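You operate a simulated robot arm through the tools that you are given. There is no shell and no other tool.

You run a simulated robot arm. Do the job below in one go: nothing can be reset, and whatever is moved stays where it is left.

Task
Put one of the metal covers from the top of the steel table on the top of the wood-topped table. Put one of the amber lamps from the top of the steel table on top of the long carton there. Put the job card marked "26" from the top of the steel table on the gasket card there and the job card that says "57" on the white tray there. Put the long bolt from the top of the steel table on the grate under the tap. Put the brake pad marked "29" from the wash bench top on the deck left of the orange bike and the brake pad labelled "65" on the tool end of the long bench. The order is free. Set down upright: job card.

Only the result counts: the job must be done as asked and must still hold three seconds after the hand-in. Knocking over, shifting, dropping, spilling or breaking anything else fails it. Lids that push on must go on centred and level and be pressed home; caps that screw on are set level and turned clockwise until they are tight.

Robot
A 5-joint arm with a two-finger parallel gripper on a trunk, on a base that moves. Base frame: it is fixed to the floor where the robot stands at the start and does not move with it; the origin is under the middle of the robot, x ahead of it, y to its left, z up. Lengths are in m, angles in rad, forces in N, time in s.
It reaches about 1.134 m from its shoulder. Its first joint turns from -2.601 to 2.601 rad. Places, roughly: amber lamp [1.75, -2.75, 0.75]; brake pad [-1.75, -3.75, 1]; deck left of the orange bike [-1.6, -1.1, 0.7]; gasket card [2, -2.75, 0.75]; grate under the tap (21x16 cm) [-0.38, -3.3, 0.88]; job card [2.25, -2.5, 0.75]; long bolt (8x3x3 cm) [1.5, -2.9, 0.9]; long carton [2.5, -2.5, 1]; metal cover [1.75, -2.5, 0.75]; tool end of the long bench [-3.6, -3.1, 0.9]; top of the wood-topped table [2.1, 1.1, 0.8]; tray (13x10x2 cm) [2.7, -2.6, 0.8]. Payload 1.57 kg.
The TCP is the grasp point between the finger pads, 0.03 m short of the fingertips. In the tool frame z runs along the fingers and y along their closing line. Largest opening 0.11 m; finger width 0.024, thickness 0.012; the body of the gripper, 0.048 by 0.112 m, starts 0.078 m behind the TCP.
Orientation is told as [roll, pitch, yaw] about the base's x, y, z axes, in that order, counted from this pose: with the fingers straight down and closing along the base's y, the tool's x points along the base's -x, its y along +y and its z along -z.

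Tools
- The arm moves only by the tool play_rows. Its argument "commands" is a list of rows, each a list of 7 numbers: the turn, a rotation vector about the tool's x, y, z in units of 90 degrees (1.0 is 90 degrees), then the shift along the tool's x, y, z in units of 150 mm (1.0 is 150 mm), then the gripper command, from -1 (shut) to 1 (fully open), values between in proportion. In form: [[wx, wy, wz, tx, ty, tz, claw], ...]. A call has 1 to 20 rows; each row is the pose to reach, as a shift and turn from the pose commanded when the call began, along the tool's axes at that moment. A call with a number of a shift or a turn outside -1 to 1 is refused whole. Each row takes 0.2 s and may step no farther than 0.05 m and 0.15 rad from the row before; otherwise, or with a gripper value out of range, the whole call is refused. Where a pose cannot be reached the arm comes as near as it can. A force on the tool above 40 N (or 10 N above the force at the start of the call, whichever is more), or a blocked arm, ends the call early, and 0.2 s more pass. Each finger travels about 0.153 m/s and halts on what it meets, pressing with about 32 N; the grip force reading is that of the motor and also rises with nothing between the fingers. The clock runs only during rows and for 0.2 s after the last one: add rows that repeat a pose to give the fingers time. The reply holds the time, the measured pose of the TCP, the force on the tool along the base axes, the opening and the grip force, in the units named above and with some noise, with the torque about the TCP (base axes, N m) and any sound that the robot's microphone picked up.
- Cameras (640 x 400 px; columns grow to the right, rows downward): "scene" is now at [0.0555, 0.1275, 1.7929]; the picture's right is [-0.24, -0.97, 0.00], its down [-0.63, 0.16, -0.76] and it looks along [0.74, -0.18, -0.65] (base axes); focal length 284 px, centre (320, 200). "wrist" rides on the gripper at [0.07, 0.016, -0.141] in the tool frame; the picture's right is [-0.23, 0.97, 0.00], its down [-0.86, -0.20, -0.48] and it looks along [-0.47, -0.11, 0.88] (tool axes); focal length 222 px, centre (320, 200). There is no depth. A picture from a camera that has moved, and an enlarged one, comes with that camera's place and axes in the base frame and with its lens. The place of the scene camera against the robot may be out by one fixed shift of up to 0.025 m in any direction.
- get_image(camera): a new picture of that camera. It takes no simulated time.
- slide_trunk(by): slides the trunk up (or, below 0, down) by that many m; the arm and the scene camera ride with it, the base frame stays. It gives what a move gives, with no picture.
- steer(legs): drives the robot by 1 to 6 legs, each [ahead, turn to the left] in m and rad, along the robot's own axes; the way and the turn of a leg run together, so that a leg with both is an arc; at most 1.5 m and 3.142 rad a leg. The arm and the cameras ride along, it lands a little off, and it stops where it bumps. It gives what a move gives.
- head_to(pan, tilt): turns the head with the scene camera to pan (to the left, within 2.705 rad either way) and tilt (down, from -0.506 to 1.204), counted from straight ahead of the robot. It gives what a move gives.
- inspect(camera, box): a new picture of the part [left, top, right, bottom] of that camera's present view, enlarged. It takes no simulated time.
- sign_off(): hands the job in; it is judged then, once.

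Nothing tells you exact positions but the pictures and the camera data. Unless the task says otherwise, let go and move clear before handing in.

The tools are called after "Request:" by a JSON object that holds its "api" and its "payload". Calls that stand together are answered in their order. play_rows: Moves the arm, as the interface text tells. Its arguments: {"type":"object","properties":{"commands":{"type":"array"}},"required":["commands"]} The other tools are called the same way: slide_trunk (by) moves the trunk up or down; steer (legs) drives the base; head_to (pan, tilt) turns the head that bears the scene camera; get_image (camera) takes a picture; inspect (camera, box) takes an enlarged picture of a part of a camera's view; sign_off () hands the job in.

At the start:

```text
t: 0.0
position: [0.5639, -0.2012, 1.0792]
ee_rot: [0.0, 0.0, -0.02]
ft_force: [0.0, -0.2, -0.2]
torque: [-0.02, 0.01, 0.03]
finger_gap: 0.1099
finger_force: 0.1
trunk travel left (down, up): [-0.812, 0.158]
robot x, y, heading: [0.004, -0.0229, -0.003]
head pan, tilt (commanded): [-0.243, 0.705]
```

scene: 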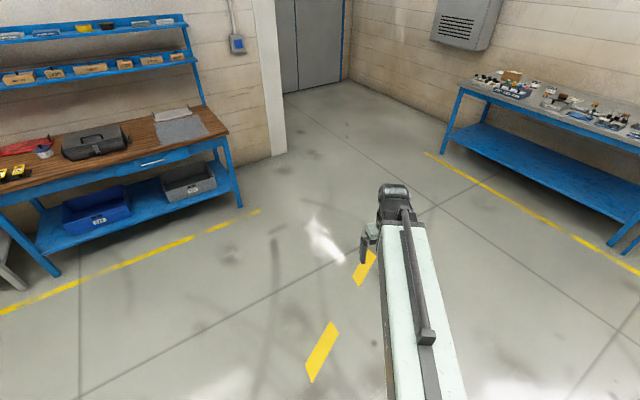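
wrist: 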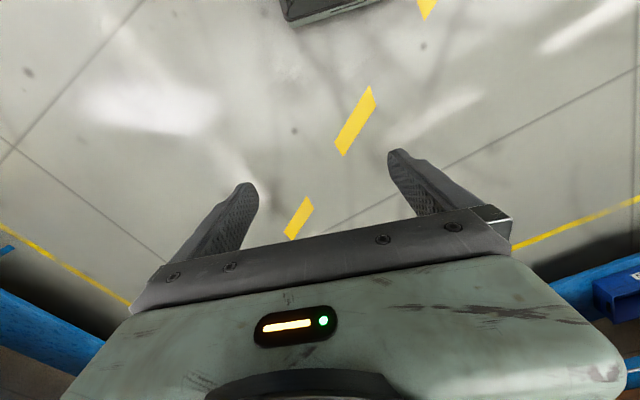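

I see a wood-topped bench ahead-left and the steel table with small parts ahead-right. First I look around with the head to locate everything.

Request:
{"api": "head_to", "payload": {"pan": -0.85, "tilt": 0.45}}

Request:
{"api": "get_image", "payload": {"camera": "scene"}}

Request:
{"api": "head_to", "payload": {"pan": -1.8, "tilt": 0.45}}

Request:
{"api": "get_image", "payload": {"camera": "scene"}}

Request:
{"api": "head_to", "payload": {"pan": -2.6, "tilt": 0.45}}

Request:
{"api": "get_image", "payload": {"camera": "scene"}}

Request:
{"api": "head_to", "payload": {"pan": 0.5, "tilt": 0.45}}

Request:
{"api": "get_image", "payload": {"camera": "scene"}}

Request:
{"api": "head_to", "payload": {"pan": 2.2, "tilt": 0.45}}

Request:
{"api": "get_image", "payload": {"camera": "scene"}}

```text
t: 1.0
position: [0.5639, -0.2012, 1.0789]
ee_rot: [0.001, 0.0, -0.021]
ft_force: [0.8, -0.3, 1.0]
torque: [-0.04, 0.01, 0.01]
finger_gap: 0.11
finger_force: 0.1
trunk travel left (down, up): [-0.812, 0.158]
robot x, y, heading: [0.006, -0.02, -0.001]
head pan, tilt (commanded): [-0.85, 0.45]
```

```text
taken
camera scene: at [0.0339, 0.0788, 1.8155], right [-0.75, -0.66, 0.0], down [-0.29, 0.33, -0.9], along [0.59, -0.68, -0.44], focal length 284 px, centre (320, 200)
```

scene: 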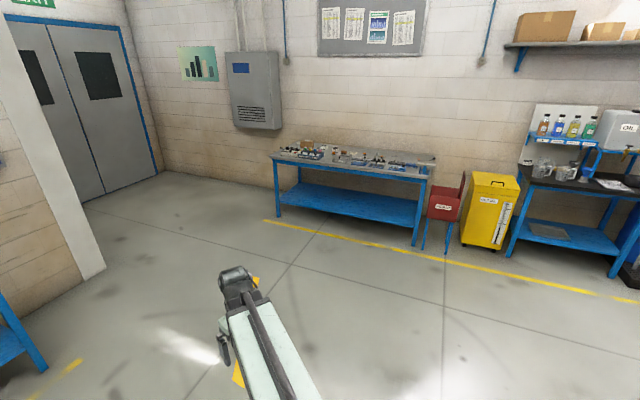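

```text
t: 2.2
position: [0.5652, -0.2012, 1.0788]
ee_rot: [-0.001, 0.0, -0.02]
ft_force: [0.4, -0.1, -0.9]
torque: [-0.01, -0.01, -0.02]
finger_gap: 0.11
finger_force: 0.1
trunk travel left (down, up): [-0.812, 0.158]
robot x, y, heading: [0.0032, -0.0161, -0.001]
head pan, tilt (commanded): [-1.799, 0.45]
```

```text
taken
camera scene: at [-0.0476, 0.0584, 1.8155], right [-0.97, 0.23, 0.0], down [0.1, 0.42, -0.9], along [-0.2, -0.88, -0.44], focal length 284 px, centre (320, 200)
```

scene: 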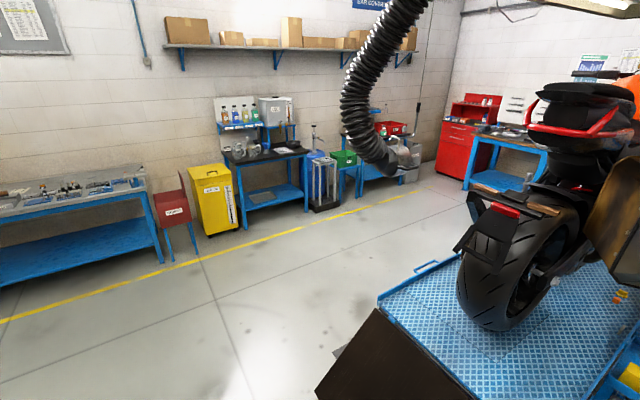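

```text
t: 3.4
position: [0.5629, -0.2011, 1.0786]
ee_rot: [0.0, 0.0, -0.021]
ft_force: [0.3, -0.1, 0.2]
torque: [0.01, -0.02, 0.01]
finger_gap: 0.1098
finger_force: 0.0
trunk travel left (down, up): [-0.812, 0.158]
robot x, y, heading: [0.0055, -0.0191, -0.001]
head pan, tilt (commanded): [-2.601, 0.45]
```

```text
taken
camera scene: at [-0.1056, 0.1006, 1.8155], right [-0.51, 0.86, 0.0], down [0.37, 0.22, -0.9], along [-0.77, -0.46, -0.44], focal length 284 px, centre (320, 200)
```

scene: 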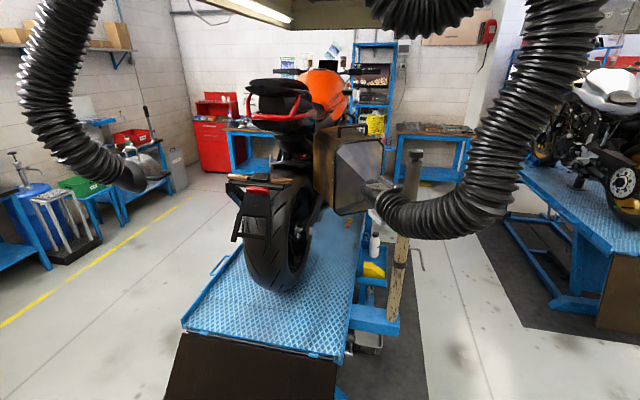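

```text
t: 6.0
position: [0.5638, -0.2, 1.0793]
ee_rot: [0.0, 0.0, -0.021]
ft_force: [0.6, 0.1, -0.5]
torque: [-0.04, -0.05, 0.02]
finger_gap: 0.1099
finger_force: 0.0
trunk travel left (down, up): [-0.812, 0.158]
robot x, y, heading: [-0.0005, -0.0202, -0.007]
head pan, tilt (commanded): [0.499, 0.45]
```

```text
taken
camera scene: at [0.054, 0.1918, 1.8155], right [0.48, -0.88, 0.0], down [-0.38, -0.21, -0.9], along [0.79, 0.43, -0.44], focal length 284 px, centre (320, 200)
```

scene: 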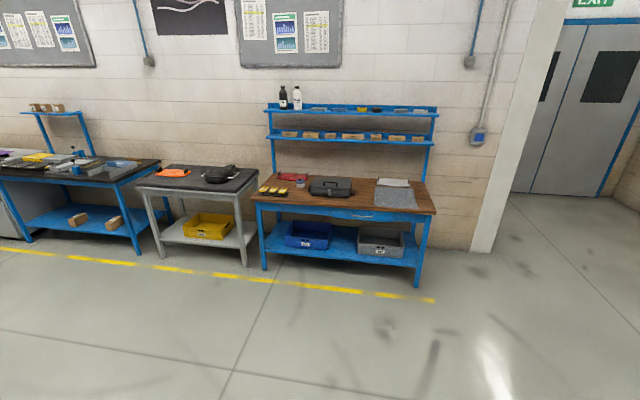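

```text
t: 7.8
position: [0.5645, -0.2013, 1.0791]
ee_rot: [0.001, -0.001, -0.02]
ft_force: [-0.5, 0.1, 0.1]
torque: [-0.03, -0.01, 0.02]
finger_gap: 0.1098
finger_force: 0.0
trunk travel left (down, up): [-0.812, 0.158]
robot x, y, heading: [0.0008, -0.0218, -0.006]
head pan, tilt (commanded): [2.201, 0.45]
```

```text
taken
camera scene: at [-0.0808, 0.2223, 1.8155], right [0.81, 0.59, 0.0], down [0.26, -0.35, -0.9], along [-0.53, 0.73, -0.44], focal length 284 px, centre (320, 200)
```

scene: 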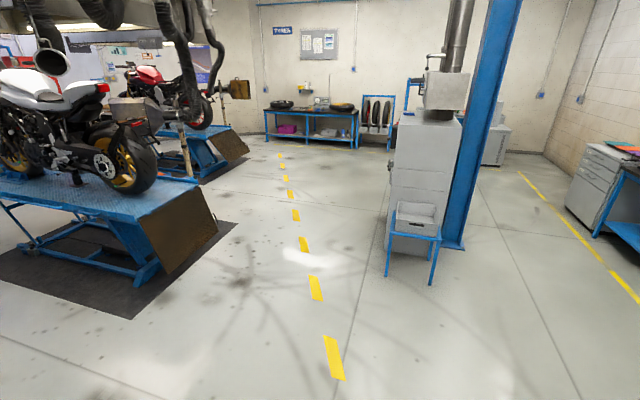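

Room walls are rotated about 19° from the base frame; steel table's front edge runs roughly from (0.9,-2.5) to (2.5,-2.0). I look down at my own arm and body to learn the shoulder's place.

Request:
{"api": "head_to", "payload": {"pan": -0.6, "tilt": 1.2}}

Request:
{"api": "get_image", "payload": {"camera": "scene"}}

Request:
{"api": "head_to", "payload": {"pan": -1.15, "tilt": 0.45}}

Request:
{"api": "inspect", "payload": {"camera": "scene", "box": [120, 90, 440, 290]}}

```text
t: 10.2
position: [0.5642, -0.2012, 1.0791]
ee_rot: [0.0, 0.001, -0.019]
ft_force: [-0.5, -0.8, 0.4]
torque: [0.04, 0.0, 0.02]
finger_gap: 0.1103
finger_force: 0.0
trunk travel left (down, up): [-0.812, 0.158]
robot x, y, heading: [0.0047, -0.0208, -0.005]
head pan, tilt (commanded): [-0.6, 1.201]
```

```text
taken
camera scene: at [0.0194, 0.1163, 1.7573], right [-0.57, -0.82, 0.0], down [-0.77, 0.53, -0.36], along [0.3, -0.2, -0.93], focal length 284 px, centre (320, 200)
```

scene: 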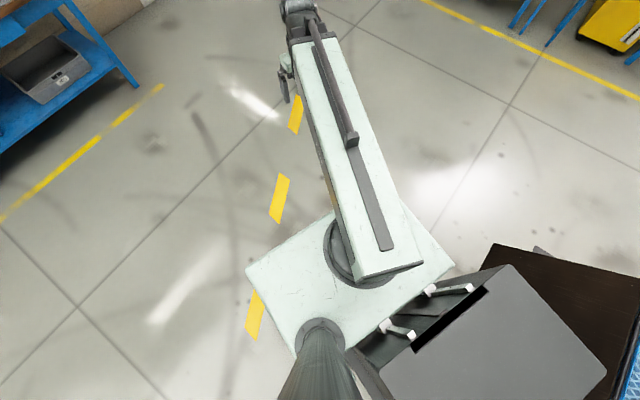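

```text
t: 11.3
position: [0.5636, -0.2011, 1.0766]
ee_rot: [0.0, 0.0, -0.023]
ft_force: [1.0, -0.2, -0.5]
torque: [0.0, 0.02, 0.0]
finger_gap: 0.1098
finger_force: 0.1
trunk travel left (down, up): [-0.812, 0.158]
robot x, y, heading: [0.0029, -0.019, 0.002]
head pan, tilt (commanded): [-1.15, 0.45]
```

```text
2.00 times, centred on (280, 190) of scene
camera zoom: at [0.0107, 0.064, 1.8154], right [-0.91, -0.41, 0.0], down [-0.18, 0.4, -0.9], along [0.37, -0.82, -0.44], focal length 569 px, centre (400, 220)
```

zoom: 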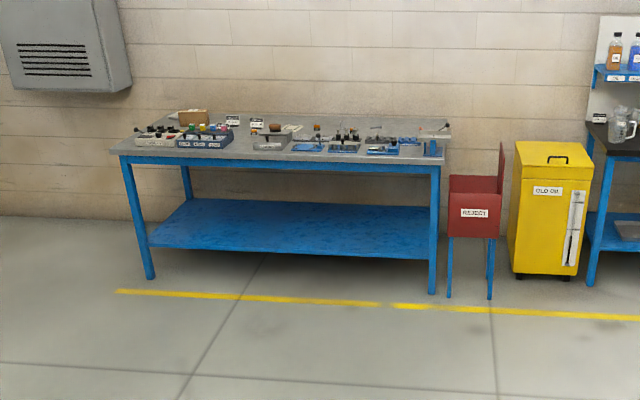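

The steel table top is about z=0.8, with the front edge's line clear. Before driving I check the robot's own footprint and the nearby ramp.

Request:
{"api": "head_to", "payload": {"pan": -2.0, "tilt": 1.2}}

Request:
{"api": "get_image", "payload": {"camera": "scene"}}

Request:
{"api": "head_to", "payload": {"pan": 0.8, "tilt": 1.2}}

Request:
{"api": "get_image", "payload": {"camera": "scene"}}

```text
t: 12.5
position: [0.5646, -0.2008, 1.0781]
ee_rot: [-0.001, 0.0, -0.02]
ft_force: [0.4, -0.7, 0.2]
torque: [0.0, 0.04, 0.0]
finger_gap: 0.1099
finger_force: 0.1
trunk travel left (down, up): [-0.812, 0.158]
robot x, y, heading: [0.0085, -0.0166, 0.0]
head pan, tilt (commanded): [-2.0, 1.201]
```

```text
taken
camera scene: at [-0.0501, 0.0971, 1.7574], right [-0.91, 0.42, 0.0], down [0.39, 0.85, -0.36], along [-0.15, -0.33, -0.93], focal length 284 px, centre (320, 200)
```

scene: 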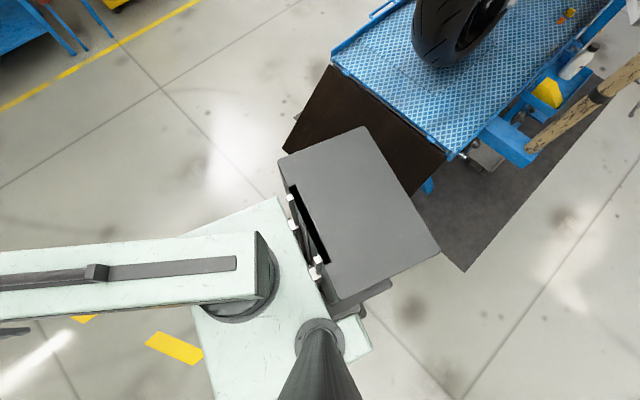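

```text
t: 15.0
position: [0.5637, -0.2022, 1.0783]
ee_rot: [-0.001, 0.0, -0.021]
ft_force: [0.5, -0.2, 1.2]
torque: [-0.01, 0.0, 0.0]
finger_gap: 0.1101
finger_force: 0.1
trunk travel left (down, up): [-0.812, 0.158]
robot x, y, heading: [0.002, -0.0167, -0.007]
head pan, tilt (commanded): [0.799, 1.201]
```

```text
taken
camera scene: at [0.0123, 0.188, 1.7573], right [0.72, -0.7, 0.0], down [-0.65, -0.67, -0.36], along [0.25, 0.26, -0.93], focal length 284 px, centre (320, 200)
```

scene: 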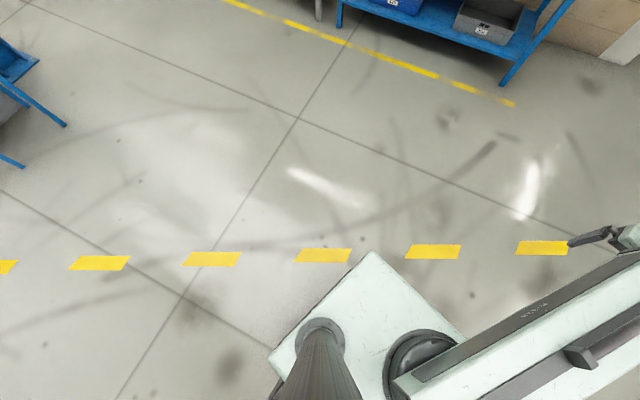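

The robot has a grey box at its back; the ramp is close behind. I drive ahead first, then turn and go to a spot about 1 m in front of the steel table.

Request:
{"api": "steer", "payload": {"legs": [[0.4, 0], [0, -1.3], [1.35, 0]]}}

Request:
{"api": "head_to", "payload": {"pan": 0.3, "tilt": 0.6}}

Request:
{"api": "get_image", "payload": {"camera": "scene"}}

```text
t: 27.0
position: [0.7959, -1.9038, 1.0792]
ee_rot: [0.0, 0.0, -1.285]
ft_force: [-0.2, 0.3, -0.7]
torque: [-0.02, 0.0, 0.06]
finger_gap: 0.1101
finger_force: 0.2
trunk travel left (down, up): [-0.812, 0.158]
robot x, y, heading: [0.8006, -1.3153, -1.276]
head pan, tilt (commanded): [0.799, 1.201]
```

```text
t: 28.0
position: [0.7965, -1.9033, 1.0782]
ee_rot: [0.0, 0.001, -1.288]
ft_force: [-0.2, -0.4, -0.1]
torque: [0.0, 0.01, -0.02]
finger_gap: 0.1097
finger_force: 0.0
trunk travel left (down, up): [-0.812, 0.158]
robot x, y, heading: [0.8023, -1.3119, -1.273]
head pan, tilt (commanded): [0.3, 0.6]
```

```text
taken
camera scene: at [1.0168, -1.2979, 1.8018], right [-0.83, -0.56, 0.0], down [-0.32, 0.47, -0.82], along [0.46, -0.68, -0.57], focal length 284 px, centre (320, 200)
```

scene: 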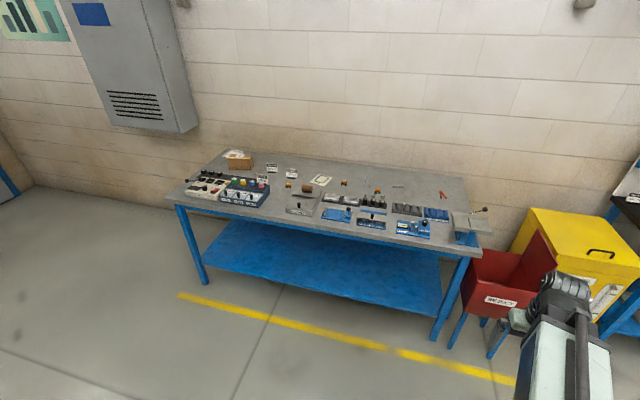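

Request:
{"api": "inspect", "payload": {"camera": "scene", "box": [160, 140, 340, 252]}}

Request:
{"api": "inspect", "payload": {"camera": "scene", "box": [320, 160, 500, 272]}}

```text
3.56 times, centred on (250, 196) of scene
camera zoom: at [1.0168, -1.2979, 1.8018], right [-0.83, -0.56, 0.0], down [-0.32, 0.47, -0.82], along [0.46, -0.68, -0.57], focal length 1011 px, centre (569, 214)
```

zoom: 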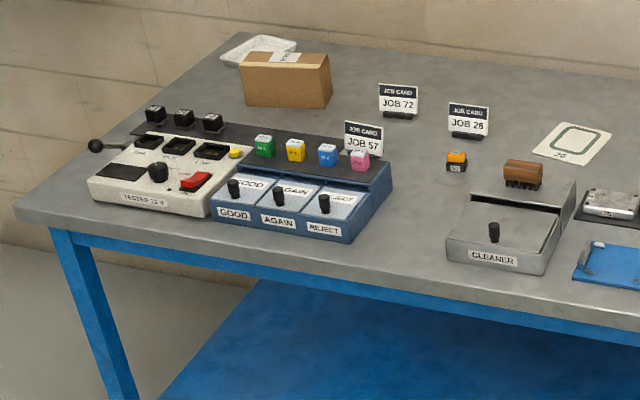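

```text
3.56 times, centred on (410, 216) of scene
camera zoom: at [1.0168, -1.2979, 1.8018], right [-0.83, -0.56, 0.0], down [-0.32, 0.47, -0.82], along [0.46, -0.68, -0.57], focal length 1011 px, centre (0, 143)
```

zoom: 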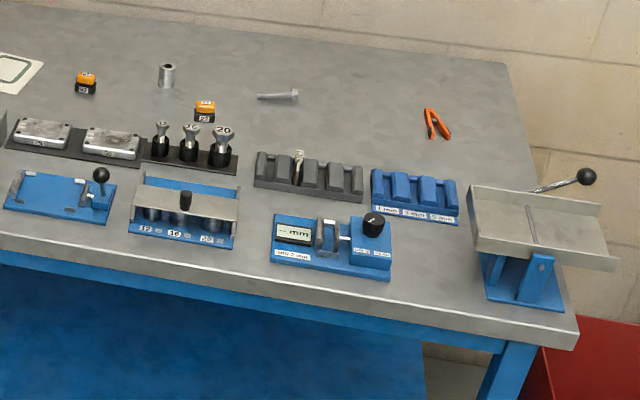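

All the items are visible: lamps, cards 72/26/57, carton, gasket card, two covers, and the bolt lying at the back right. I check whether the grey box seen before rides with the robot.

Request:
{"api": "head_to", "payload": {"pan": -2.2, "tilt": 1.0}}

Request:
{"api": "get_image", "payload": {"camera": "scene"}}

Request:
{"api": "head_to", "payload": {"pan": -0.6, "tilt": 1.0}}

Request:
{"api": "get_image", "payload": {"camera": "scene"}}

```text
t: 30.3
position: [0.7941, -1.9035, 1.0784]
ee_rot: [0.001, -0.001, -1.288]
ft_force: [-1.3, 0.0, -0.1]
torque: [-0.01, -0.03, -0.01]
finger_gap: 0.1099
finger_force: 0.0
trunk travel left (down, up): [-0.812, 0.158]
robot x, y, heading: [0.8061, -1.3135, -1.276]
head pan, tilt (commanded): [-2.201, 1.0]
```

```text
taken
camera scene: at [0.9013, -1.202, 1.7699], right [0.33, 0.94, 0.0], down [0.8, -0.28, -0.54], along [-0.51, 0.18, -0.84], focal length 284 px, centre (320, 200)
```

scene: 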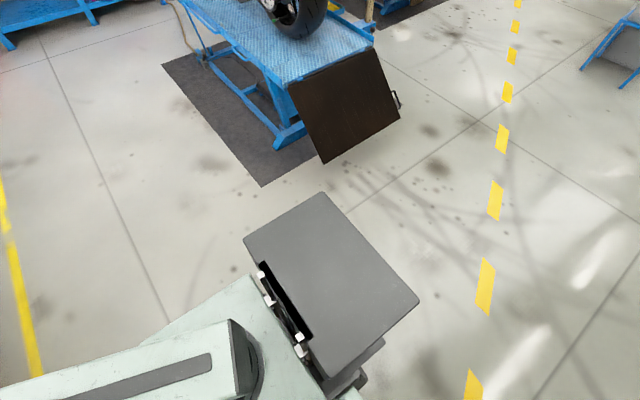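

```text
t: 31.9
position: [0.7959, -1.904, 1.0785]
ee_rot: [-0.001, 0.0, -1.288]
ft_force: [0.5, 0.1, -0.8]
torque: [0.01, -0.01, -0.01]
finger_gap: 0.1099
finger_force: 0.1
trunk travel left (down, up): [-0.812, 0.158]
robot x, y, heading: [0.8064, -1.3134, -1.274]
head pan, tilt (commanded): [-0.6, 1.0]
```

```text
taken
camera scene: at [0.9462, -1.2912, 1.7699], right [-0.95, 0.3, 0.0], down [0.25, 0.8, -0.54], along [-0.16, -0.52, -0.84], focal length 284 px, centre (320, 200)
```

scene: 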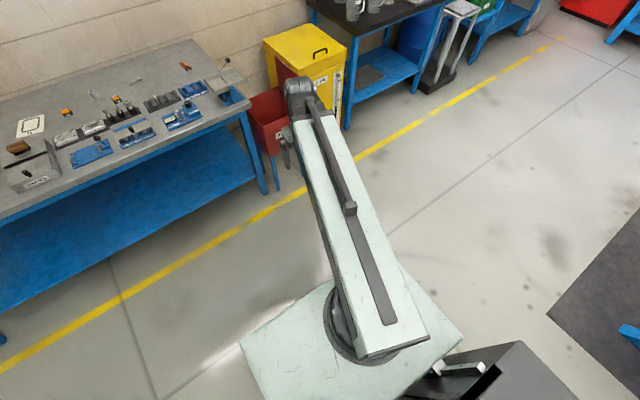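

The grey box is part of the robot's back. I raise the trunk for clearance and drive to face the left part of the steel table (cards, carton, tray side), stopping a bit short.

Request:
{"api": "slide_trunk", "payload": {"by": 0.15}}

Request:
{"api": "steer", "payload": {"legs": [[0, 1.573], [1.139, 0], [0, -1.514], [0.5, 0]]}}

Request:
{"api": "head_to", "payload": {"pan": 0.0, "tilt": 0.9}}

Request:
{"api": "get_image", "payload": {"camera": "scene"}}

```text
t: 33.7
position: [0.7953, -1.9026, 1.2272]
ee_rot: [0.0, 0.0, -1.287]
ft_force: [-0.5, -0.4, -0.7]
torque: [-0.01, -0.01, 0.01]
finger_gap: 0.1102
finger_force: 0.0
trunk travel left (down, up): [-0.962, 0.008]
robot x, y, heading: [0.8025, -1.3115, -1.276]
head pan, tilt (commanded): [-0.6, 1.0]
```

```text
t: 49.5
position: [2.0374, -2.0846, 1.228]
ee_rot: [0.0, 0.0, -1.29]
ft_force: [0.7, -0.1, -0.6]
torque: [0.0, 0.04, -0.03]
finger_gap: 0.1102
finger_force: 0.1
trunk travel left (down, up): [-0.962, 0.008]
robot x, y, heading: [2.0473, -1.4962, -1.273]
head pan, tilt (commanded): [-0.6, 1.0]
```

```text
t: 50.5
position: [2.0366, -2.085, 1.2273]
ee_rot: [0.0, 0.001, -1.29]
ft_force: [0.4, 0.5, 0.1]
torque: [-0.01, -0.01, 0.05]
finger_gap: 0.11
finger_force: 0.0
trunk travel left (down, up): [-0.962, 0.008]
robot x, y, heading: [2.0458, -1.5013, -1.272]
head pan, tilt (commanded): [0.0, 0.901]
```

```text
taken
camera scene: at [2.2277, -1.479, 1.9271], right [-0.96, -0.3, 0.0], down [-0.23, 0.75, -0.62], along [0.18, -0.59, -0.78], focal length 284 px, centre (320, 200)
```

scene: 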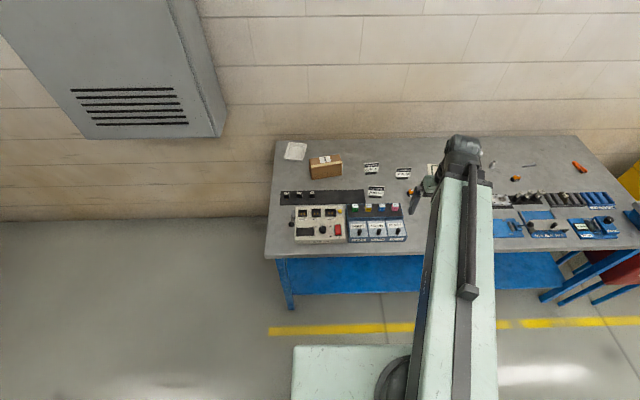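

I'm now about 0.6 m before the table edge, facing it. I take a wrist view to start calibrating positions and the table height.

Request:
{"api": "get_image", "payload": {"camera": "wrist"}}

Request:
{"api": "inspect", "payload": {"camera": "scene", "box": [255, 130, 455, 255]}}

```text
taken
camera wrist: at [2.0333, -2.0129, 1.3712], right [1.0, 0.05, 0.0], down [0.05, -0.88, 0.48], along [0.02, -0.48, -0.88], focal length 222 px, centre (320, 200)
```

wrist: 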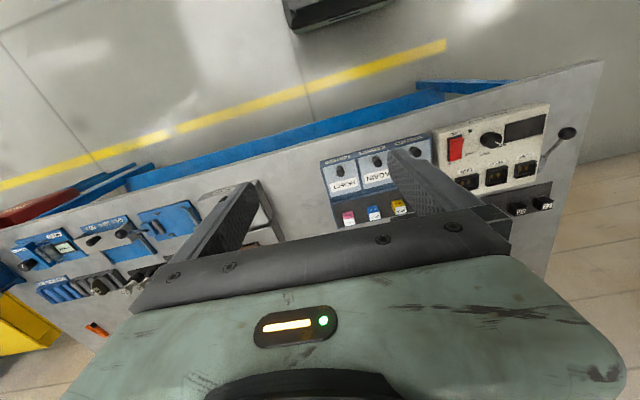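

```text
3.20 times, centred on (355, 192) of scene
camera zoom: at [2.2277, -1.479, 1.9271], right [-0.96, -0.3, 0.0], down [-0.23, 0.75, -0.62], along [0.18, -0.59, -0.78], focal length 910 px, centre (208, 224)
```

zoom: 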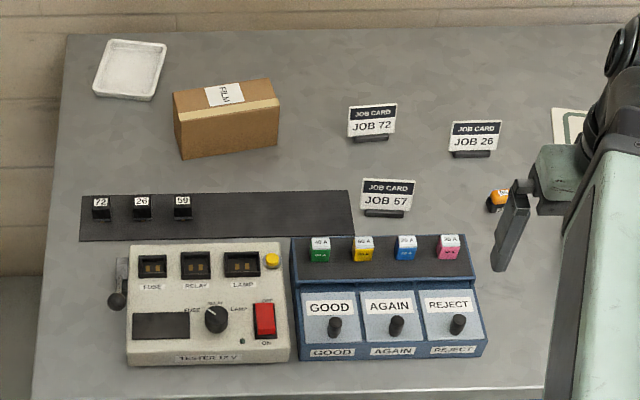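

The table's front-left corner is near (2.61,-1.95) and both cameras agree for z≈0.84. I drive closer and turn slightly to face the edge squarely.

Request:
{"api": "steer", "payload": {"legs": [[0.27, 0.04]]}}

Request:
{"api": "get_image", "payload": {"camera": "scene"}}

Request:
{"api": "get_image", "payload": {"camera": "wrist"}}

```text
t: 52.4
position: [2.1492, -2.341, 1.2277]
ee_rot: [0.0, 0.0, -1.245]
ft_force: [0.2, -1.1, -0.4]
torque: [0.04, -0.02, -0.03]
finger_gap: 0.11
finger_force: 0.0
trunk travel left (down, up): [-0.962, 0.008]
robot x, y, heading: [2.1238, -1.753, -1.218]
head pan, tilt (commanded): [0.0, 0.901]
```

```text
taken
camera scene: at [2.31, -1.7284, 1.9271], right [-0.94, -0.34, 0.0], down [-0.27, 0.74, -0.62], along [0.21, -0.58, -0.78], focal length 284 px, centre (320, 200)
```

scene: 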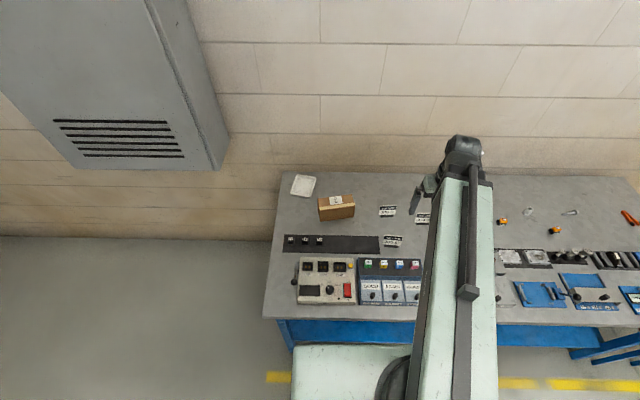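

```text
taken
camera wrist: at [2.1422, -2.2695, 1.3708], right [1.0, 0.1, 0.0], down [0.08, -0.87, 0.48], along [0.05, -0.48, -0.88], focal length 222 px, centre (320, 200)
```

wrist: 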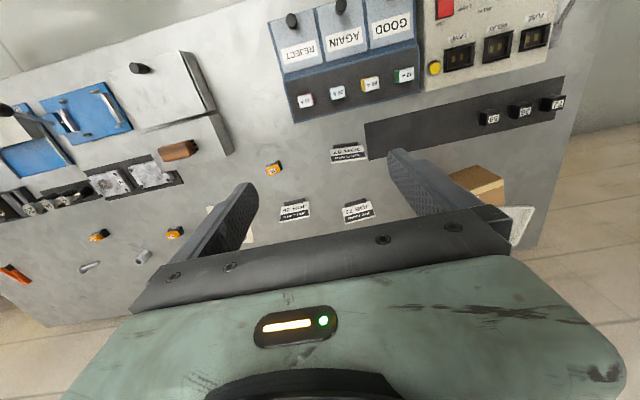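

Now the wrist camera sees nearly the whole table from above. I enlarge it for precise positions.

Request:
{"api": "inspect", "payload": {"camera": "wrist", "box": [190, 130, 390, 255]}}

Request:
{"api": "inspect", "payload": {"camera": "wrist", "box": [400, 130, 600, 255]}}

Request:
{"api": "inspect", "payload": {"camera": "wrist", "box": [0, 130, 200, 255]}}

Request:
{"api": "inspect", "payload": {"camera": "scene", "box": [260, 160, 440, 272]}}

```text
3.20 times, centred on (290, 192) of wrist
camera zoom: at [2.1422, -2.2695, 1.3708], right [1.0, 0.1, 0.0], down [0.08, -0.87, 0.48], along [0.05, -0.48, -0.88], focal length 711 px, centre (416, 224)
```

zoom: 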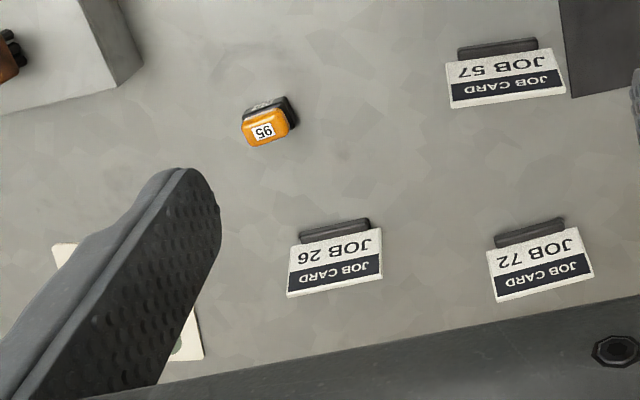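

```text
3.20 times, centred on (500, 192) of wrist
camera zoom: at [2.1422, -2.2695, 1.3708], right [1.0, 0.1, 0.0], down [0.08, -0.87, 0.48], along [0.05, -0.48, -0.88], focal length 711 px, centre (-256, 224)
```

zoom: 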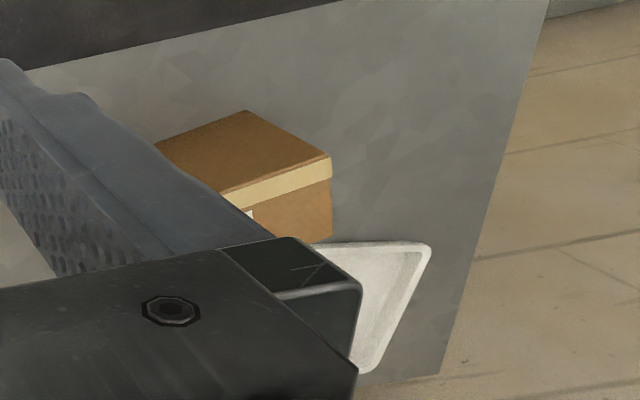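

```text
3.20 times, centred on (100, 192) of wrist
camera zoom: at [2.1422, -2.2695, 1.3708], right [1.0, 0.1, 0.0], down [0.08, -0.87, 0.48], along [0.05, -0.48, -0.88], focal length 711 px, centre (1024, 224)
```

zoom: 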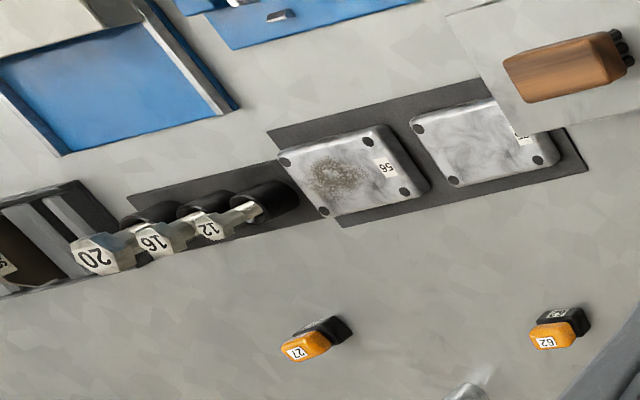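

```text
3.56 times, centred on (350, 216) of scene
camera zoom: at [2.31, -1.7284, 1.9271], right [-0.94, -0.34, 0.0], down [-0.27, 0.74, -0.62], along [0.21, -0.58, -0.78], focal length 1011 px, centre (213, 143)
```

zoom: 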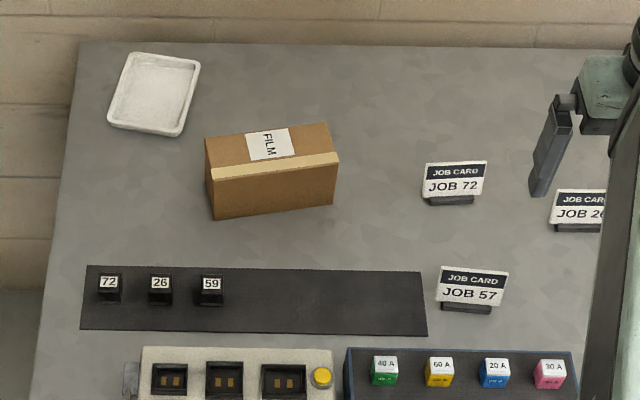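

The lamp marked 95 sits at about (2.053,-2.469). I move the hand above it and look again.

Request:
{"api": "play_rows", "payload": {"commands": [[0, 0, 0, -0.15, -0.22, 0, 1], [0, 0, 0, -0.302, -0.44, 0.1, 1], [0, 0, 0, -0.453, -0.66, 0.3, 1], [0, 0, 0, -0.604, -0.88, 0.5, 1], [0, 0, 0, -0.604, -0.88, 0.75, 1], [0, 0, 0, -0.604, -0.88, 1.0, 1], [0, 0, 0, -0.604, -0.88, 1.0, 1]]}}

Request:
{"api": "get_image", "payload": {"camera": "wrist"}}

Request:
{"api": "get_image", "payload": {"camera": "scene"}}

```text
t: 54.0
position: [2.0527, -2.4702, 1.2288]
ee_rot: [0.0, 0.001, -1.245]
ft_force: [0.2, 0.4, 0.4]
torque: [0.0, -0.04, -0.02]
finger_gap: 0.1099
finger_force: 0.1
out of reach, approached as far as the arm can: row 2, 3, 4, 5, 6, 7
trunk travel left (down, up): [-0.962, 0.008]
robot x, y, heading: [2.1234, -1.7533, -1.223]
head pan, tilt (commanded): [0.0, 0.901]
```

```text
taken
camera wrist: at [2.0458, -2.3983, 1.3711], right [1.0, 0.1, 0.0], down [0.08, -0.87, 0.48], along [0.05, -0.48, -0.88], focal length 222 px, centre (320, 200)
```

wrist: 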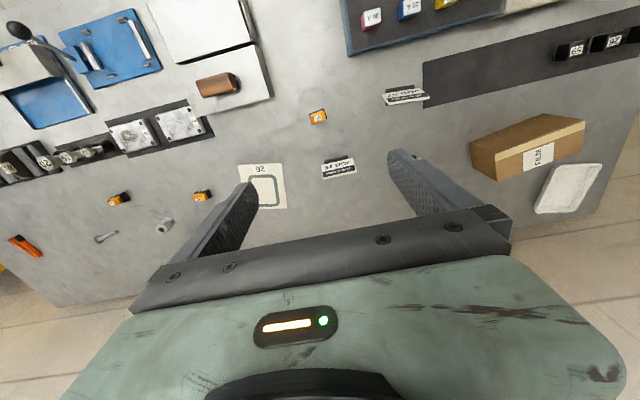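

```text
taken
camera scene: at [2.3095, -1.7274, 1.9271], right [-0.94, -0.34, 0.0], down [-0.27, 0.74, -0.62], along [0.21, -0.58, -0.78], focal length 284 px, centre (320, 200)
```

scene: 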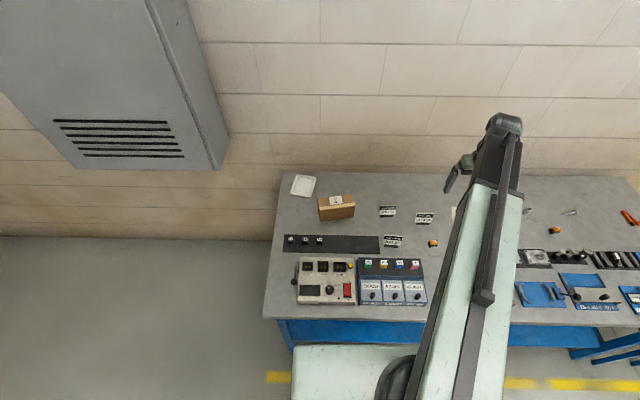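

The arm is telescopic: it moves level and the trunk does height. The hand is right above lamp 95; I lower the trunk in stages.

Request:
{"api": "slide_trunk", "payload": {"by": -0.22}}

Request:
{"api": "get_image", "payload": {"camera": "wrist"}}

Request:
{"api": "inspect", "payload": {"camera": "wrist", "box": [240, 90, 400, 190]}}

```text
t: 56.3
position: [2.0518, -2.4702, 1.0093]
ee_rot: [-0.001, -0.002, -1.246]
ft_force: [-0.3, 0.0, -0.6]
torque: [-0.02, 0.02, -0.03]
finger_gap: 0.1101
finger_force: 0.1
trunk travel left (down, up): [-0.742, 0.228]
robot x, y, heading: [2.127, -1.7528, -1.222]
head pan, tilt (commanded): [0.0, 0.901]
```

```text
taken
camera wrist: at [2.0459, -2.3981, 1.1512], right [1.0, 0.1, 0.0], down [0.08, -0.87, 0.48], along [0.05, -0.48, -0.88], focal length 222 px, centre (320, 200)
```

wrist: 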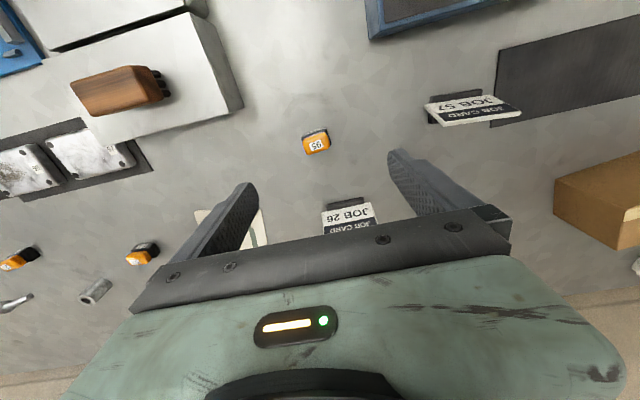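

```text
4.00 times, centred on (320, 140) of wrist
camera zoom: at [2.0459, -2.3981, 1.1512], right [1.0, 0.1, 0.0], down [0.08, -0.87, 0.48], along [0.05, -0.48, -0.88], focal length 888 px, centre (320, 440)
```

zoom: 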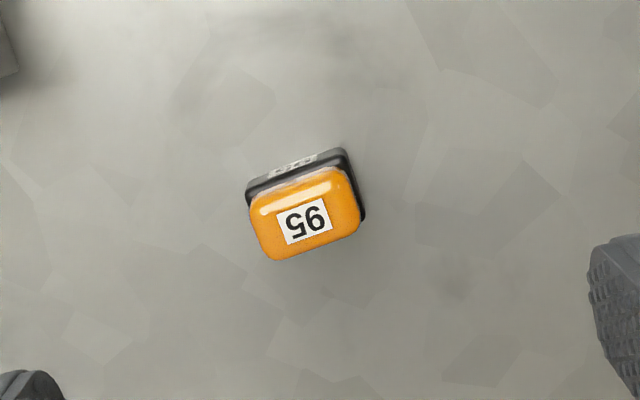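

Lamp 95's top is near (2.048,-2.468), z≈0.88, turned about 0.43 rad. I align the fingers with it and go down further.

Request:
{"api": "play_rows", "payload": {"commands": [[0, 0, -0.066, 0.027, -0.02, 0, 1], [0, 0, -0.066, 0.027, -0.02, 0, 1]]}}

Request:
{"api": "slide_trunk", "payload": {"by": -0.1}}

Request:
{"api": "get_image", "payload": {"camera": "wrist"}}

Request:
{"api": "get_image", "payload": {"camera": "scene"}}

```text
t: 56.9
position: [2.0491, -2.4666, 1.0088]
ee_rot: [0.0, 0.001, -1.142]
ft_force: [-0.9, 0.5, 0.1]
torque: [0.01, 0.03, -0.02]
finger_gap: 0.11
finger_force: 0.1
trunk travel left (down, up): [-0.742, 0.228]
robot x, y, heading: [2.1236, -1.7547, -1.226]
head pan, tilt (commanded): [0.0, 0.901]
```

```text
t: 58.3
position: [2.0508, -2.467, 0.9078]
ee_rot: [-0.001, 0.002, -1.142]
ft_force: [-0.2, 0.8, 0.0]
torque: [0.01, -0.04, -0.03]
finger_gap: 0.1101
finger_force: 0.0
trunk travel left (down, up): [-0.642, 0.328]
robot x, y, heading: [2.1256, -1.7571, -1.217]
head pan, tilt (commanded): [0.0, 0.901]
```

```text
taken
camera wrist: at [2.0351, -2.3962, 1.0512], right [0.98, 0.2, 0.0], down [0.17, -0.86, 0.48], along [0.09, -0.47, -0.88], focal length 222 px, centre (320, 200)
```

wrist: 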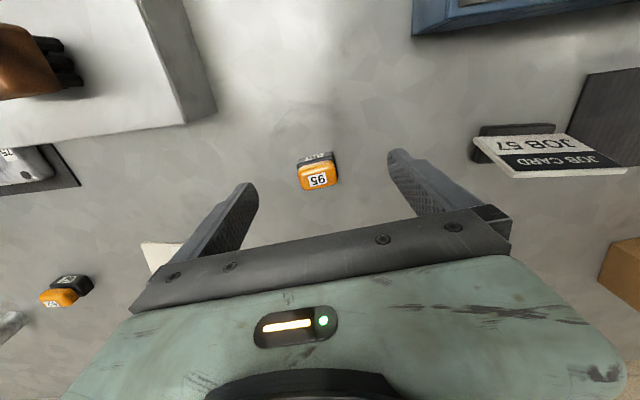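

```text
taken
camera scene: at [2.3096, -1.7273, 1.6072], right [-0.94, -0.34, 0.0], down [-0.27, 0.74, -0.62], along [0.21, -0.58, -0.78], focal length 284 px, centre (320, 200)
```

scene: 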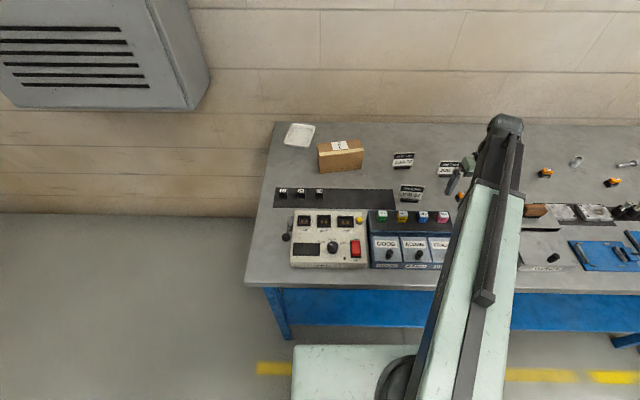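

The lamp is centred between the open fingers. I lower in small steps, watching the force.

Request:
{"api": "slide_trunk", "payload": {"by": -0.02}}

Request:
{"api": "inspect", "payload": {"camera": "wrist", "box": [220, 110, 420, 235]}}

```text
t: 58.9
position: [2.05, -2.4666, 0.8874]
ee_rot: [0.001, -0.001, -1.143]
ft_force: [0.6, 0.0, -0.1]
torque: [-0.03, -0.02, 0.0]
finger_gap: 0.1098
finger_force: 0.0
trunk travel left (down, up): [-0.622, 0.348]
robot x, y, heading: [2.1247, -1.7545, -1.218]
head pan, tilt (commanded): [0.0, 0.901]
```

```text
3.20 times, centred on (320, 172) of wrist
camera zoom: at [2.0351, -2.3962, 1.0311], right [0.98, 0.2, 0.0], down [0.17, -0.86, 0.48], along [0.09, -0.47, -0.88], focal length 711 px, centre (320, 288)
```

zoom: 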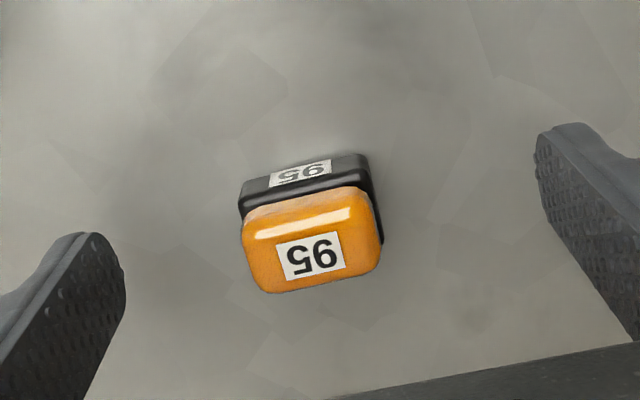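

Request:
{"api": "slide_trunk", "payload": {"by": -0.008}}

Request:
{"api": "play_rows", "payload": {"commands": [[0, 0, 0, 0, 0, 0, 0.3], [0, 0, 0, 0, 0, 0, -0.4], [0, 0, 0, 0, 0, 0, -1], [0, 0, 0, 0, 0, 0, -1], [0, 0, 0, 0, 0, 0, -1], [0, 0, 0, 0, 0, 0, -1]]}}

Request:
{"api": "inspect", "payload": {"camera": "wrist", "box": [220, 110, 420, 235]}}

```text
t: 59.5
position: [2.0503, -2.4663, 0.8805]
ee_rot: [-0.002, 0.001, -1.142]
ft_force: [1.0, 0.1, 0.2]
torque: [0.01, -0.02, 0.0]
finger_gap: 0.1099
finger_force: 0.0
trunk travel left (down, up): [-0.614, 0.356]
robot x, y, heading: [2.1256, -1.7569, -1.219]
head pan, tilt (commanded): [0.0, 0.901]
```

```text
t: 60.9
position: [2.0496, -2.4677, 0.8803]
ee_rot: [0.0, 0.001, -1.141]
ft_force: [0.6, 0.4, 0.6]
torque: [0.0, -0.02, 0.0]
finger_gap: 0.0344
finger_force: 32.4
trunk travel left (down, up): [-0.614, 0.356]
robot x, y, heading: [2.1256, -1.7516, -1.223]
head pan, tilt (commanded): [0.0, 0.901]
```

```text
3.20 times, centred on (320, 172) of wrist
camera zoom: at [2.0352, -2.3963, 1.0232], right [0.98, 0.2, 0.0], down [0.17, -0.86, 0.48], along [0.09, -0.47, -0.88], focal length 711 px, centre (320, 288)
```

zoom: 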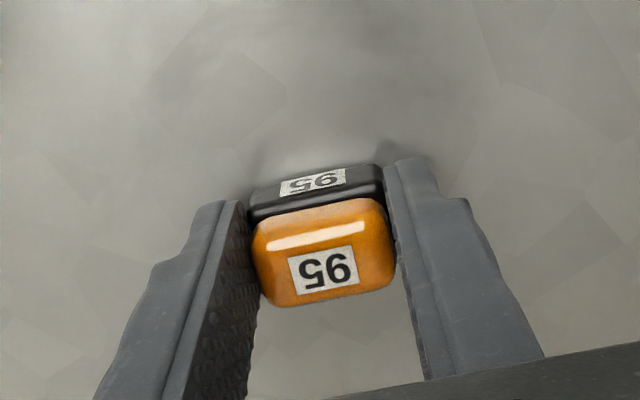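

Lamp 95 is gripped (gap 0.034). I lift it and carry it toward the long carton, whose top centre I put at about (2.494,-2.492), z≈0.93.

Request:
{"api": "slide_trunk", "payload": {"by": 0.2}}

Request:
{"api": "play_rows", "payload": {"commands": [[0, 0, 0, -0.17, 0.25, 0, -1], [0, 0, 0, -0.34, 0.5, 0, -1], [0, 0, 0, -0.5, 0.75, 0, -1], [0, 0, 0, -0.6, 1.0, 0, -1], [0, 0, 0, -0.6, 1.0, 0, -1]]}}

Request:
{"api": "get_image", "payload": {"camera": "wrist"}}

```text
t: 63.1
position: [2.0493, -2.4677, 1.0806]
ee_rot: [0.0, 0.001, -1.142]
ft_force: [-0.4, -0.9, -0.8]
torque: [-0.01, -0.01, -0.03]
finger_gap: 0.0348
finger_force: 32.0
trunk travel left (down, up): [-0.814, 0.156]
robot x, y, heading: [2.1244, -1.757, -1.214]
head pan, tilt (commanded): [0.0, 0.901]
```

```text
t: 64.3
position: [2.2241, -2.486, 1.0804]
ee_rot: [0.0, 0.001, -1.143]
ft_force: [0.1, -0.3, 0.6]
torque: [0.0, 0.0, 0.0]
finger_gap: 0.0344
finger_force: 31.7
trunk travel left (down, up): [-0.814, 0.156]
robot x, y, heading: [2.1248, -1.7524, -1.222]
head pan, tilt (commanded): [0.0, 0.901]
```

```text
taken
camera wrist: at [2.2098, -2.4152, 1.2231], right [0.98, 0.2, 0.0], down [0.17, -0.86, 0.48], along [0.09, -0.47, -0.88], focal length 222 px, centre (320, 200)
```

wrist: 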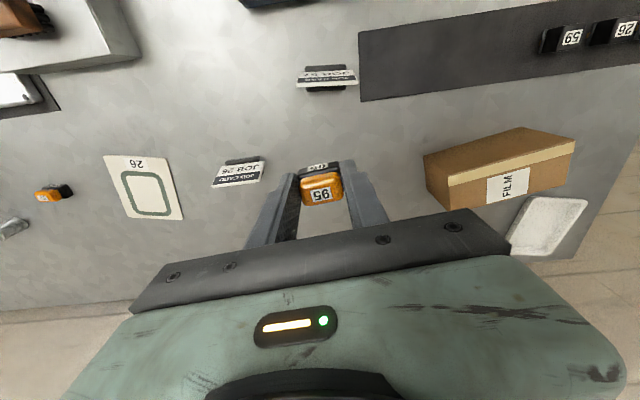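

Request:
{"api": "inspect", "payload": {"camera": "wrist", "box": [410, 115, 600, 234]}}

Request:
{"api": "inspect", "payload": {"camera": "wrist", "box": [90, 120, 280, 239]}}

```text
3.36 times, centred on (505, 174) of wrist
camera zoom: at [2.2098, -2.4152, 1.2231], right [0.98, 0.2, 0.0], down [0.17, -0.86, 0.48], along [0.09, -0.47, -0.88], focal length 747 px, centre (-302, 286)
```

zoom: 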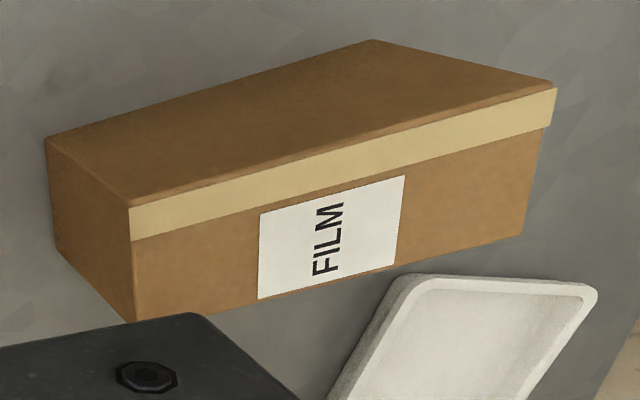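

```text
3.36 times, centred on (185, 180) of wrist
camera zoom: at [2.2098, -2.4152, 1.2231], right [0.98, 0.2, 0.0], down [0.17, -0.86, 0.48], along [0.09, -0.47, -0.88], focal length 747 px, centre (774, 269)
```

zoom: 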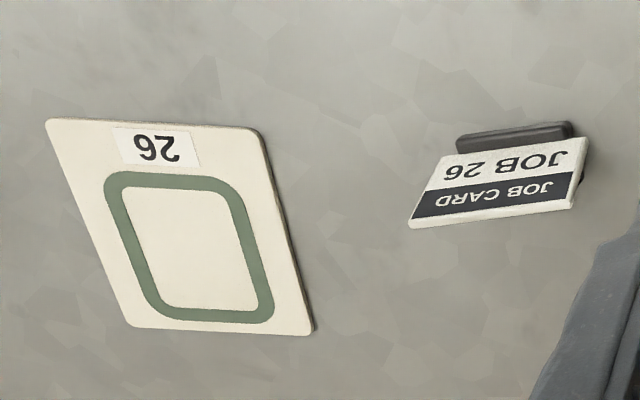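

The carton's top corners are clear now: centre (2.497,-2.486), top z≈0.93 and table z≈0.842. I carry the lamp over it.

Request:
{"api": "play_rows", "payload": {"commands": [[0, 0, 0, -0.126, 0.277, 0, -1], [0, 0, 0, -0.251, 0.553, 0, -1], [0, 0, 0, -0.377, 0.83, 0, -1], [0, 0, 0, -0.377, 0.83, 0, -1]]}}

Request:
{"api": "play_rows", "payload": {"commands": [[0, 0, -0.02, -0.126, 0.277, 0, -1], [0, 0, -0.04, -0.251, 0.553, 0, -1], [0, 0, -0.0605, -0.377, 0.829, 0, -1], [0, 0, -0.0605, -0.377, 0.829, 0, -1]]}}

Request:
{"api": "get_image", "payload": {"camera": "wrist"}}

Request:
{"api": "get_image", "payload": {"camera": "scene"}}

```text
t: 65.3
position: [2.3609, -2.4829, 1.0811]
ee_rot: [0.002, -0.001, -1.144]
ft_force: [-0.8, 0.5, -0.3]
torque: [0.01, -0.02, 0.02]
finger_gap: 0.0346
finger_force: 32.4
trunk travel left (down, up): [-0.814, 0.156]
robot x, y, heading: [2.1239, -1.7533, -1.215]
head pan, tilt (commanded): [0.0, 0.901]
```

```text
t: 66.3
position: [2.4926, -2.4855, 1.081]
ee_rot: [0.0, 0.0, -1.047]
ft_force: [0.1, 0.0, -0.7]
torque: [0.0, -0.01, 0.04]
finger_gap: 0.0344
finger_force: 31.7
trunk travel left (down, up): [-0.814, 0.156]
robot x, y, heading: [2.1284, -1.7529, -1.22]
head pan, tilt (commanded): [0.0, 0.901]
```

```text
taken
camera wrist: at [2.4725, -2.4168, 1.2231], right [0.96, 0.29, 0.0], down [0.26, -0.84, 0.48], along [0.14, -0.46, -0.88], focal length 222 px, centre (320, 200)
```

wrist: 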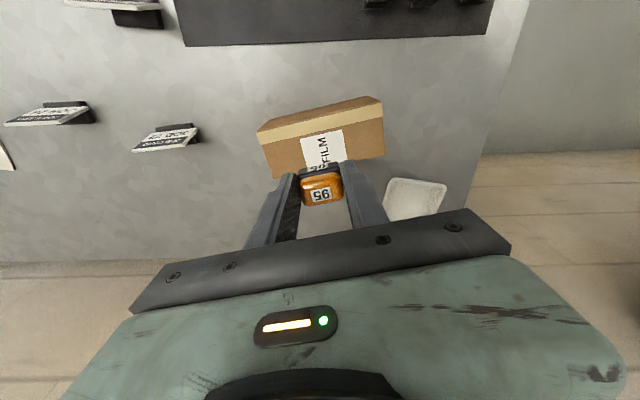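

```text
taken
camera scene: at [2.3101, -1.7273, 1.7791], right [-0.94, -0.34, 0.0], down [-0.27, 0.74, -0.62], along [0.21, -0.58, -0.78], focal length 284 px, centre (320, 200)
```

scene: 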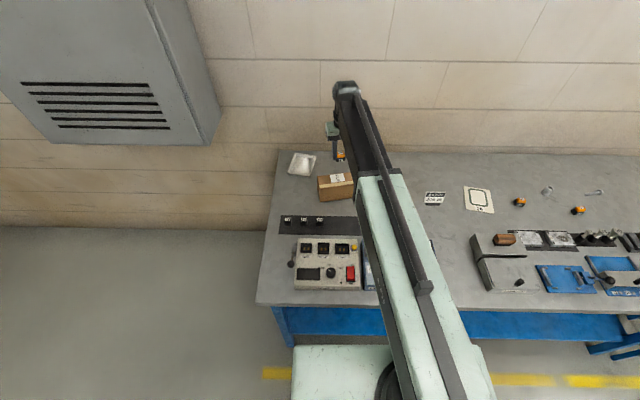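

Carton centre confirmed at (2.496,-2.486), the hand is within 4 mm. I lower the lamp to just above the carton top.

Request:
{"api": "slide_trunk", "payload": {"by": -0.105}}

Request:
{"api": "inspect", "payload": {"camera": "wrist", "box": [210, 100, 430, 238]}}

Request:
{"api": "inspect", "payload": {"camera": "scene", "box": [270, 100, 390, 175]}}

```text
t: 67.7
position: [2.4919, -2.4871, 0.9753]
ee_rot: [0.0, 0.0, -1.046]
ft_force: [-0.3, 0.0, -0.8]
torque: [0.01, -0.02, 0.0]
finger_gap: 0.0347
finger_force: 31.6
trunk travel left (down, up): [-0.709, 0.261]
robot x, y, heading: [2.1263, -1.7574, -1.217]
head pan, tilt (commanded): [0.0, 0.901]
```

```text
2.90 times, centred on (320, 169) of wrist
camera zoom: at [2.472, -2.4168, 1.1182], right [0.96, 0.29, 0.0], down [0.26, -0.84, 0.48], along [0.14, -0.46, -0.88], focal length 644 px, centre (320, 290)
```

zoom: 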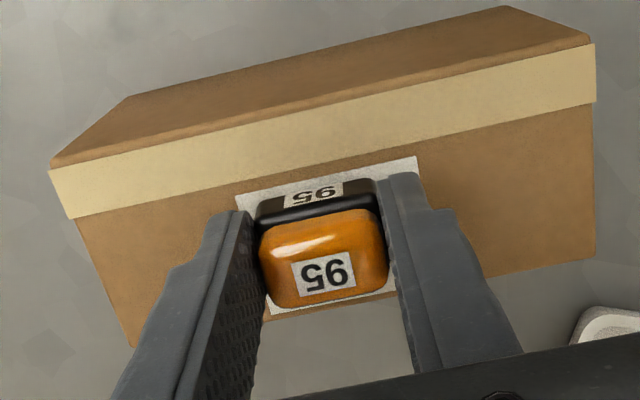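

```text
5.33 times, centred on (330, 138) of scene
camera zoom: at [2.3096, -1.7273, 1.6742], right [-0.94, -0.34, 0.0], down [-0.27, 0.74, -0.62], along [0.21, -0.58, -0.78], focal length 1517 px, centre (267, 533)
```

zoom: 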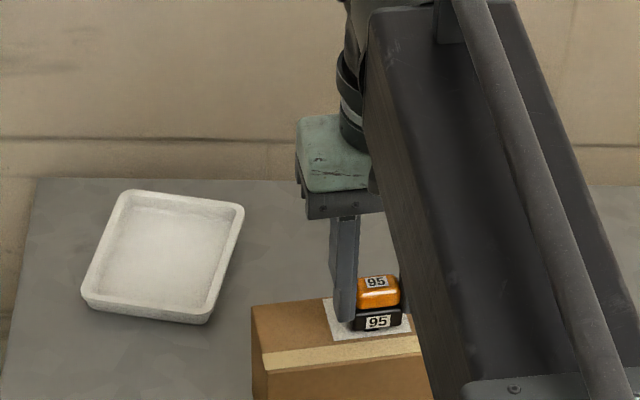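

Request:
{"api": "slide_trunk", "payload": {"by": -0.004}}

Request:
{"api": "slide_trunk", "payload": {"by": -0.003}}

```text
t: 68.2
position: [2.4925, -2.4867, 0.9727]
ee_rot: [0.0, -0.001, -1.045]
ft_force: [-0.9, -0.5, -0.4]
torque: [0.0, -0.02, 0.01]
finger_gap: 0.0348
finger_force: 32.1
trunk travel left (down, up): [-0.705, 0.265]
robot x, y, heading: [2.129, -1.7555, -1.223]
head pan, tilt (commanded): [0.0, 0.901]
```

```text
t: 68.7
position: [2.4918, -2.4855, 0.9694]
ee_rot: [0.0, -0.004, -1.047]
ft_force: [3.6, -8.8, 27.5]
torque: [-0.38, -0.21, -0.04]
finger_gap: 0.0349
finger_force: 31.8
trunk travel left (down, up): [-0.702, 0.268]
robot x, y, heading: [2.1251, -1.7516, -1.216]
head pan, tilt (commanded): [0.0, 0.901]
```

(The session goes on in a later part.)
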